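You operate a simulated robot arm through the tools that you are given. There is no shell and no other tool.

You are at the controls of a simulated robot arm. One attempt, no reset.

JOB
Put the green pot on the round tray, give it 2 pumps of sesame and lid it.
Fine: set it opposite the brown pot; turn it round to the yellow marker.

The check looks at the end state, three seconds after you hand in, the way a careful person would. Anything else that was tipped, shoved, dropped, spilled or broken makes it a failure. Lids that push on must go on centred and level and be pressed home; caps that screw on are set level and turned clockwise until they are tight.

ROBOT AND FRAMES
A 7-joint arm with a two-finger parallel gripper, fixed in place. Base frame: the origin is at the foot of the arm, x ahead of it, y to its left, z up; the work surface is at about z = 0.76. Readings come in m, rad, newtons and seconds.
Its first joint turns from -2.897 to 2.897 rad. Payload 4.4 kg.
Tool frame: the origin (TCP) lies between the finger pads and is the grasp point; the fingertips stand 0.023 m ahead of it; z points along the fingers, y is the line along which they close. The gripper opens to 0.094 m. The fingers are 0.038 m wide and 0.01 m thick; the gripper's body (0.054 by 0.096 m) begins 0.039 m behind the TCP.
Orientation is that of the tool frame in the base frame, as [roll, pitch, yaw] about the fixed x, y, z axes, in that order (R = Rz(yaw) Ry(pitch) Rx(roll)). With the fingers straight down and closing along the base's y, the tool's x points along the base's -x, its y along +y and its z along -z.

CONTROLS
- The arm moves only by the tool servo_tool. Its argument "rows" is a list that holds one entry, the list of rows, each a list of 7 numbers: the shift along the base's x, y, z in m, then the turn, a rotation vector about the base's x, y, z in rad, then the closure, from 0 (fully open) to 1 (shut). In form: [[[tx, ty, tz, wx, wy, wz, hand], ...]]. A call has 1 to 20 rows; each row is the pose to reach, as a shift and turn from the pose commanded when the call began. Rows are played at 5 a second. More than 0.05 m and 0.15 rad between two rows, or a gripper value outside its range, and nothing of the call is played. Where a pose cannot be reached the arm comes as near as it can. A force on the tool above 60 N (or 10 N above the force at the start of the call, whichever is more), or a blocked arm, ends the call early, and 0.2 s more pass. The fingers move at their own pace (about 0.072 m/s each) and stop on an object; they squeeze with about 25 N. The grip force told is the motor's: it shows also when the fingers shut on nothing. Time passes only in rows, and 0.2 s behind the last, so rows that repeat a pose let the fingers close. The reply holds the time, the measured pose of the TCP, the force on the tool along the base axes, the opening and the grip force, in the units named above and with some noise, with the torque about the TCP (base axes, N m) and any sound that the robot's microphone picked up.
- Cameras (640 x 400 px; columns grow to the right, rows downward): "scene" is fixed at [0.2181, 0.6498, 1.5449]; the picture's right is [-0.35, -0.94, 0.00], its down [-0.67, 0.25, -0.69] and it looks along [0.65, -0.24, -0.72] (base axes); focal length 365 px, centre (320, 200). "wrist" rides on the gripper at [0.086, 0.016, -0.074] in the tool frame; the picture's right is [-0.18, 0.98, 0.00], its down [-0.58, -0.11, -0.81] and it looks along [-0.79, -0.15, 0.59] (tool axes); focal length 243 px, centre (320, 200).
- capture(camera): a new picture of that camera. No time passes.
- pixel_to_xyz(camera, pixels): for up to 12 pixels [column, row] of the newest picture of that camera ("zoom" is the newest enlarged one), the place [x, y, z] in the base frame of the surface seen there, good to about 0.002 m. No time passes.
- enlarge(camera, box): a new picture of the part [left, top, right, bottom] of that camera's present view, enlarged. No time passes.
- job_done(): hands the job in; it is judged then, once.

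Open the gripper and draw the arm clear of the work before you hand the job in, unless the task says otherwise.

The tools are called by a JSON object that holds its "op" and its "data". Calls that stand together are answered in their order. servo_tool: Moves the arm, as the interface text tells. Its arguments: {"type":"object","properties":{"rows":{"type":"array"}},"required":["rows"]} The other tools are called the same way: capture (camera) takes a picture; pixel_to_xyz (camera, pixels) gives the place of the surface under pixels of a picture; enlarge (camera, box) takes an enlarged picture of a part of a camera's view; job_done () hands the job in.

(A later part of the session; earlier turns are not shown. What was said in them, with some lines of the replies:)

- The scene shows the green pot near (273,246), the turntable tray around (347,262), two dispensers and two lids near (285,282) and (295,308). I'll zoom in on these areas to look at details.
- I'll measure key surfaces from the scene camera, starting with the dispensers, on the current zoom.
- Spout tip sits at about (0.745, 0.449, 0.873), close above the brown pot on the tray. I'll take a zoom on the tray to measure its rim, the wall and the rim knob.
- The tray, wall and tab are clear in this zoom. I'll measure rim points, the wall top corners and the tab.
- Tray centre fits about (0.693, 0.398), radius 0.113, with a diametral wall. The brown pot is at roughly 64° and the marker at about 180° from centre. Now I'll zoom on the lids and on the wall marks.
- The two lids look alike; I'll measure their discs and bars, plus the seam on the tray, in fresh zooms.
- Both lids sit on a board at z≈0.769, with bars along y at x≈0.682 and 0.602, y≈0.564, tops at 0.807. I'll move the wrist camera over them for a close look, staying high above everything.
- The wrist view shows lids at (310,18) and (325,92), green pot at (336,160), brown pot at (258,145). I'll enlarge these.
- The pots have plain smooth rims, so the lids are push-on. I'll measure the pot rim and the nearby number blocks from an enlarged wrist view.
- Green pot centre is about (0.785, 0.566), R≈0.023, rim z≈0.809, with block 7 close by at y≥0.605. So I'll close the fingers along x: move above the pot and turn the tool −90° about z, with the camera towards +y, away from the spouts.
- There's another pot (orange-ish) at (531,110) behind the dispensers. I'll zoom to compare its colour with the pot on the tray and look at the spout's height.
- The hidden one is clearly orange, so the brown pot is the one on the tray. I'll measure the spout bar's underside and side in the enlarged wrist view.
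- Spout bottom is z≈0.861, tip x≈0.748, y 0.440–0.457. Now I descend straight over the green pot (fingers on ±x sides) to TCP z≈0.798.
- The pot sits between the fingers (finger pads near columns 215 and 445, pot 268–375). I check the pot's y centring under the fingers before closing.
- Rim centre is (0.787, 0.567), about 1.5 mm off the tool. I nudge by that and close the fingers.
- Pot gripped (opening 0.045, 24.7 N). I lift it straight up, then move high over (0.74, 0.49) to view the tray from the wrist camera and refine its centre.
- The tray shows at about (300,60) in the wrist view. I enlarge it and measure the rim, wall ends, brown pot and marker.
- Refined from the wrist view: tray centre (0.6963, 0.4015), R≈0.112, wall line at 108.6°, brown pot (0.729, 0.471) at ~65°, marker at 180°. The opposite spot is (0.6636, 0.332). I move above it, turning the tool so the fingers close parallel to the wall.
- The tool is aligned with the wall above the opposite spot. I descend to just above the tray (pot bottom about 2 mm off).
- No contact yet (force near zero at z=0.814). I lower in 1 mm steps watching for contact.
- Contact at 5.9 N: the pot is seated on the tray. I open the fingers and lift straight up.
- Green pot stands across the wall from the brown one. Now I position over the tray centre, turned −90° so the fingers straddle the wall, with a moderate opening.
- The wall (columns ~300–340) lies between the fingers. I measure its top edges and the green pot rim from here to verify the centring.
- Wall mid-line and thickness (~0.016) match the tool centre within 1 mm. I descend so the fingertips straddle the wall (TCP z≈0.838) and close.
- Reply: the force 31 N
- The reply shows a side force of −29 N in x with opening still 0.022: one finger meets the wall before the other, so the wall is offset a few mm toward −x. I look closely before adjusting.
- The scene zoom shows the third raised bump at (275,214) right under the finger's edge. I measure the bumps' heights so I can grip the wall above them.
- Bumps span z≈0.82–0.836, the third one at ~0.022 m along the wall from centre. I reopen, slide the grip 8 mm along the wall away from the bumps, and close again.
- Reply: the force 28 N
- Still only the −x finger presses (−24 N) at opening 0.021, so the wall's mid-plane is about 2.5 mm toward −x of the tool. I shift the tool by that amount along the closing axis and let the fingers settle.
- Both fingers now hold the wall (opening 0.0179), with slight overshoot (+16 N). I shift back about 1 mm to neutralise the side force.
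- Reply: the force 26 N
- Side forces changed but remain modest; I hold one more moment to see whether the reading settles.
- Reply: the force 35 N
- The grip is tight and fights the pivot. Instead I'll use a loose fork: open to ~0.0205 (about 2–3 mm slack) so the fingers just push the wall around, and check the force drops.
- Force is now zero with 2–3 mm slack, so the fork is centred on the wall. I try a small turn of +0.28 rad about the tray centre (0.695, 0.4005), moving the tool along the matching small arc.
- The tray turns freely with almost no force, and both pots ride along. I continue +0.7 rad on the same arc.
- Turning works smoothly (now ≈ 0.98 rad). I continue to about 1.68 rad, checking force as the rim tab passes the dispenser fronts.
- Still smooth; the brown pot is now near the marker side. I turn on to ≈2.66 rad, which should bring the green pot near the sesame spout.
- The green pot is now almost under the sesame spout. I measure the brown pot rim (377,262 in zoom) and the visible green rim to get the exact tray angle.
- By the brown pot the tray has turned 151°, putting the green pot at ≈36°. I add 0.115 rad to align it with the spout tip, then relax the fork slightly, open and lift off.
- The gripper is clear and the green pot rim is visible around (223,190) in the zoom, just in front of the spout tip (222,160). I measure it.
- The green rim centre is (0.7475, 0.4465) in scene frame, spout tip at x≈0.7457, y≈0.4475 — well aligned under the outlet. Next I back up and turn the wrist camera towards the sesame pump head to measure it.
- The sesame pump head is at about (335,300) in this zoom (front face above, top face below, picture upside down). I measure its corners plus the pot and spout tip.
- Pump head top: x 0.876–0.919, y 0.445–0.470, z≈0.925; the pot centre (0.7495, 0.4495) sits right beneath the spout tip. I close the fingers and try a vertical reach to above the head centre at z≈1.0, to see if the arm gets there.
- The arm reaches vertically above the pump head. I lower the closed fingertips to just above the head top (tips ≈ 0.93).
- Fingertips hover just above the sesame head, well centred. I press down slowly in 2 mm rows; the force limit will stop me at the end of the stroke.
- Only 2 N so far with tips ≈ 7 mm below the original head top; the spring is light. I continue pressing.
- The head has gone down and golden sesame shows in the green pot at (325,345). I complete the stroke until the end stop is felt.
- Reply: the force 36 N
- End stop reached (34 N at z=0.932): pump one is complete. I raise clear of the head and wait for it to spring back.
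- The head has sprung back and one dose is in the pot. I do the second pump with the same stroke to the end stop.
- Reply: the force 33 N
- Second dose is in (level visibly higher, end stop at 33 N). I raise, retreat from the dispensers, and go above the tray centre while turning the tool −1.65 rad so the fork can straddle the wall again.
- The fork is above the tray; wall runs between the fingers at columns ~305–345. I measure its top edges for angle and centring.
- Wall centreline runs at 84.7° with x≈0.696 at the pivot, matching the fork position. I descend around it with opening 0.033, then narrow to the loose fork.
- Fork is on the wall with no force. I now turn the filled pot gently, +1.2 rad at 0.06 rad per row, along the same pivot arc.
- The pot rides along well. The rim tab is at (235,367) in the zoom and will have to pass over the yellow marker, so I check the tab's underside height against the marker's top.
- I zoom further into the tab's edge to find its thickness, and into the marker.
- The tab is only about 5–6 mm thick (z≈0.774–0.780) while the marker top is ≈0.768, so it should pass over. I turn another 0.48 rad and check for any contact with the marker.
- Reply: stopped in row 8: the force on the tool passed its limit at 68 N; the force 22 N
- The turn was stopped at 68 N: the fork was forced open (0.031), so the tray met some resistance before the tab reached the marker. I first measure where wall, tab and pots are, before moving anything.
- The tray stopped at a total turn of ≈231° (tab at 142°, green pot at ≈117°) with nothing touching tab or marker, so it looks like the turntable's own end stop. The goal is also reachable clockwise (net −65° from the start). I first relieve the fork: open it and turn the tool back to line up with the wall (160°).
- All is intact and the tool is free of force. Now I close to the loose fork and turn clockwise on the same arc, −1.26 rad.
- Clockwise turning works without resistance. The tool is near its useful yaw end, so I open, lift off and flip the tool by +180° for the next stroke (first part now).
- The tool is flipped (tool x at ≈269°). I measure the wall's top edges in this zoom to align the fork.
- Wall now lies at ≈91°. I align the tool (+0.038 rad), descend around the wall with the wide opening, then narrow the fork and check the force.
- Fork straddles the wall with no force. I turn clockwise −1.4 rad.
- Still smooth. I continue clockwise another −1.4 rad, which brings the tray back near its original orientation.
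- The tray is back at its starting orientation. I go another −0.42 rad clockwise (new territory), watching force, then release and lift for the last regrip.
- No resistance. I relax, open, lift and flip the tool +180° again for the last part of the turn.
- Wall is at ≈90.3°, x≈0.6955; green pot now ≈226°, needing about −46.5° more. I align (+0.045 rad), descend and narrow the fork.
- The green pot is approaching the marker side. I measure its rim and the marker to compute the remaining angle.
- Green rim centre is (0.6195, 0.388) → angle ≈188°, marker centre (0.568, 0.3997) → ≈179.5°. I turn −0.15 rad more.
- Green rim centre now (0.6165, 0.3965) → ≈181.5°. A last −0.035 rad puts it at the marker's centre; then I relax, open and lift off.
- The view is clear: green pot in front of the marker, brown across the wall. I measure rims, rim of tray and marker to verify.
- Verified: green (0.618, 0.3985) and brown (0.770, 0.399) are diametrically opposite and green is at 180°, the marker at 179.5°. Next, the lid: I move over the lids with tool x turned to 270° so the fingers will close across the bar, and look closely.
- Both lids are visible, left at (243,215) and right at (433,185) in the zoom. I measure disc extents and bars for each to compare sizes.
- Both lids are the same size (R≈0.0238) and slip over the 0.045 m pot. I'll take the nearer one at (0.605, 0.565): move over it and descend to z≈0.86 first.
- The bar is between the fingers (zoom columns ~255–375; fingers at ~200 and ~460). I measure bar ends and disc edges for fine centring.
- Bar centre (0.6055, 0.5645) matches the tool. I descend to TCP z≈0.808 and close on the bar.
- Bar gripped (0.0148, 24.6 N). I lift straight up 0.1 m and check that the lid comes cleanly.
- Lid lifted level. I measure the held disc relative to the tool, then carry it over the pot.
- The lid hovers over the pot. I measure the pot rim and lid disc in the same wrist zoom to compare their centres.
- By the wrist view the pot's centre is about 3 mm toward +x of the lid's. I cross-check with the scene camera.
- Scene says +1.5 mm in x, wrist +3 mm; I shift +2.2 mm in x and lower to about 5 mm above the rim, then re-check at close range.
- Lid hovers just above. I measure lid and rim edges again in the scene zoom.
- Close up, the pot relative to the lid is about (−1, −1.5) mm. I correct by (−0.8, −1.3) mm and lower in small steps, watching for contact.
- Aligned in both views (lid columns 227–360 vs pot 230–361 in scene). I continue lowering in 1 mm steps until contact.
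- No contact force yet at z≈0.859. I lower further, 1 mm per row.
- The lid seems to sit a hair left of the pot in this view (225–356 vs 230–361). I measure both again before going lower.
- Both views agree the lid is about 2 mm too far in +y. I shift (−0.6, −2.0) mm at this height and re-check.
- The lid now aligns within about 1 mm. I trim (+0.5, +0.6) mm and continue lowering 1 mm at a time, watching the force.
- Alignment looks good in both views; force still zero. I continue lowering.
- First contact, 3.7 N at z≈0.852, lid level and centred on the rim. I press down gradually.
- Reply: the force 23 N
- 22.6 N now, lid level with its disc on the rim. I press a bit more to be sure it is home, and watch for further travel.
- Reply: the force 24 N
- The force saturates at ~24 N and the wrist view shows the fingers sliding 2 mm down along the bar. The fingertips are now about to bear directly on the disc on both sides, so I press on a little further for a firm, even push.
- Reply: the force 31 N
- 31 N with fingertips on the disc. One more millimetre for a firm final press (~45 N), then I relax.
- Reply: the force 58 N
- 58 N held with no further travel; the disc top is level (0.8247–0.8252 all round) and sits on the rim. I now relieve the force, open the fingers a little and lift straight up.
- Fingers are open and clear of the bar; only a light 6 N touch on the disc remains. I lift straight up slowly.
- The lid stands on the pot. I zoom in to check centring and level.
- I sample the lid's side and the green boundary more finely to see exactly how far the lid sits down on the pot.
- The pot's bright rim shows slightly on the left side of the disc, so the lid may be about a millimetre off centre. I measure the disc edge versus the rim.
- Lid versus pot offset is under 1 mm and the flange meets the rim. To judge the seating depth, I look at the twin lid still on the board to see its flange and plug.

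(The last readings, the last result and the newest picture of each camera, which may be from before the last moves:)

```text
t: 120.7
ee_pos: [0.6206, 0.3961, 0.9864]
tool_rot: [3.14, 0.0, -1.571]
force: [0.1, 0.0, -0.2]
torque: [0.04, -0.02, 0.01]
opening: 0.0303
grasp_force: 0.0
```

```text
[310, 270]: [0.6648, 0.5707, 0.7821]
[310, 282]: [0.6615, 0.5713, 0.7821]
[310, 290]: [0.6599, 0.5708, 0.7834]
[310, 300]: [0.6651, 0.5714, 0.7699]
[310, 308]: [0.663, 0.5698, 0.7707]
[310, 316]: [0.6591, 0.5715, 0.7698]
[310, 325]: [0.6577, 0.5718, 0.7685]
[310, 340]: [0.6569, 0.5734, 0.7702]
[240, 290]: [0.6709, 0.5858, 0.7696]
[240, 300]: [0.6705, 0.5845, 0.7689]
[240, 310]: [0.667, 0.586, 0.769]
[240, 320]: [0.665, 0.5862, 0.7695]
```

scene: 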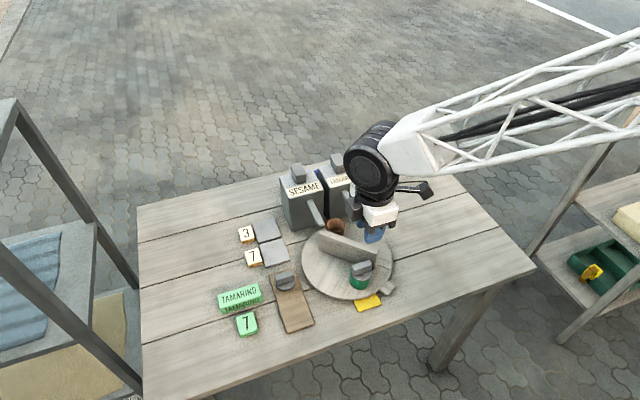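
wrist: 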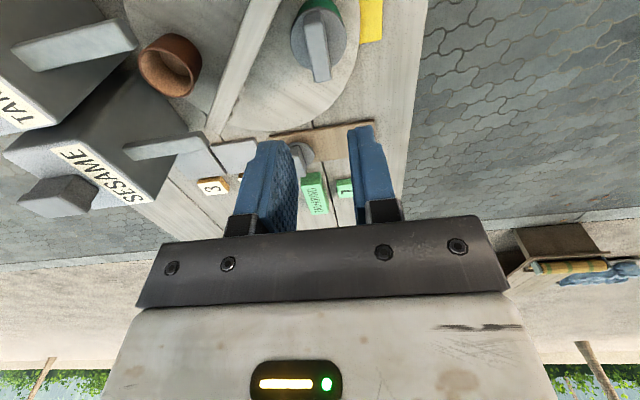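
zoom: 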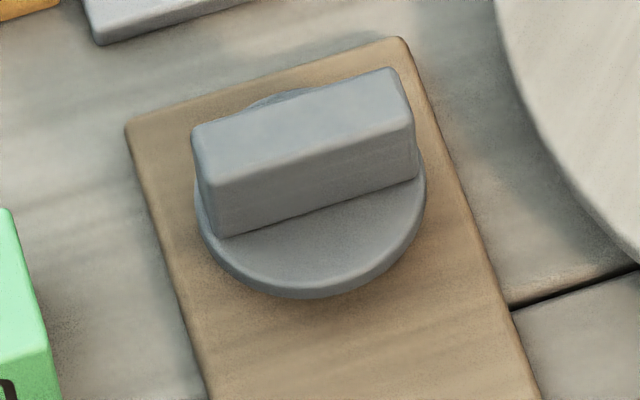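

The twin lid shows a flange with a plug beneath; flange thickness (~5 mm) matches the disc top 0.826 over the rim 0.821, so the lid is home. I open the gripper and draw the arm up and clear.

{"op": "servo_tool", "data": {"rows": [[[0, 0, 0.03, 0, 0, 0, 0.5], [0, 0, 0.07, 0, 0, 0, 0.2], [-0.01, -0.01, 0.11, 0, 0, 0, 0], [-0.02, -0.02, 0.15, 0, 0, 0, 0], [-0.04, -0.04, 0.19, 0, 0, 0, 0], [-0.06, -0.06, 0.22, 0, 0, 0, 0], [-0.08, -0.08, 0.24, 0, 0, 0, 0], [-0.08, -0.08, 0.24, 0, 0, 0, 0]]]}}

{"op": "capture", "data": {"camera": "scene"}}

{"op": "enlarge", "data": {"camera": "scene", "box": [220, 140, 420, 340]}}

{"op": "enlarge", "data": {"camera": "scene", "box": [290, 210, 420, 320]}}

```text
t: 122.5
ee_pos: [0.5396, 0.3148, 1.2295]
tool_rot: [3.14, 0.001, -1.573]
force: [0.7, 0.0, 0.0]
torque: [-0.02, -0.01, 0.01]
opening: 0.094
grasp_force: 0.1
```

```text
taken
```

scene: 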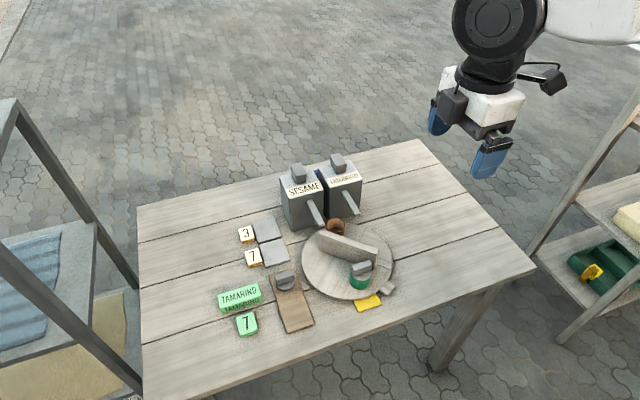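

```text
2.00 times, centred on (320, 240) of scene
```

zoom: 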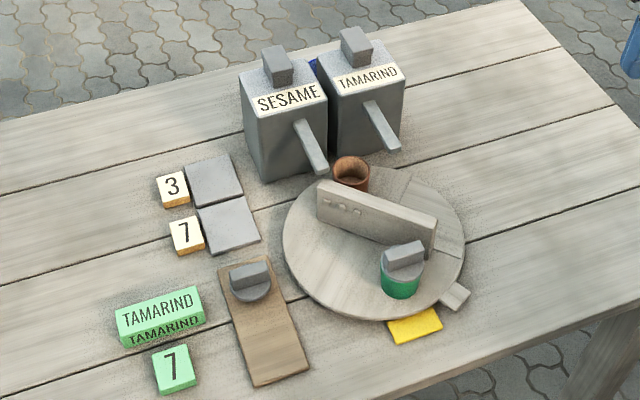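

```text
3.64 times, centred on (355, 265) of scene
```

zoom: 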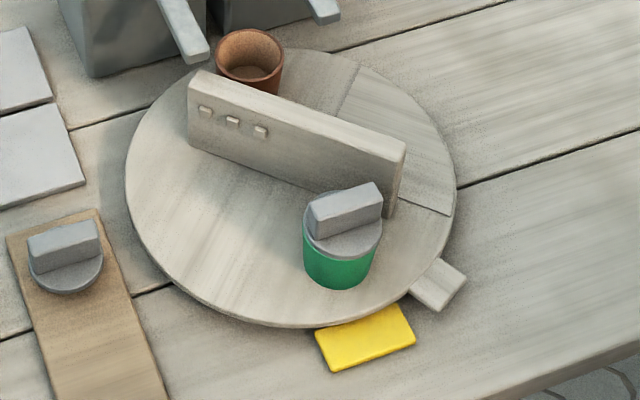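

The scene shows the green pot lidded, opposite the brown pot and at the yellow marker. It has had two sesame pumps, nothing else has moved, and the arm is clear with the gripper open. I hand in the job.

{"op": "job_done", "data": {}}

```text
The job is handed in.
```

The green pot is on the round tray with two pumps of sesame in it and its lid pressed on. It stands opposite the brown pot and is turned round to the yellow marker. I handed the job in; no verdict has come back.

- **Position:** in the last measurement the pot was within about 1° of the marker's centre. The green and brown pots were directly opposite each other across the tray's wall.
- **Sesame:** both pump strokes went to the end stop, and the level in the pot rose after each one. I saw no drips on the tray.
- **Lid:** it sits level and within about 1 mm of centre. I pressed it with up to 58 N until it moved no further.
- **Turning the tray:** the tray stopped hard partway on an anticlockwise turn, and the call ended at 68 N. I turned it back clockwise to reach the marker. Nothing looked displaced afterwards.

The other objects look as they were, apart from the brown pot riding round with the tray. The gripper is open and the arm is clear of the table.
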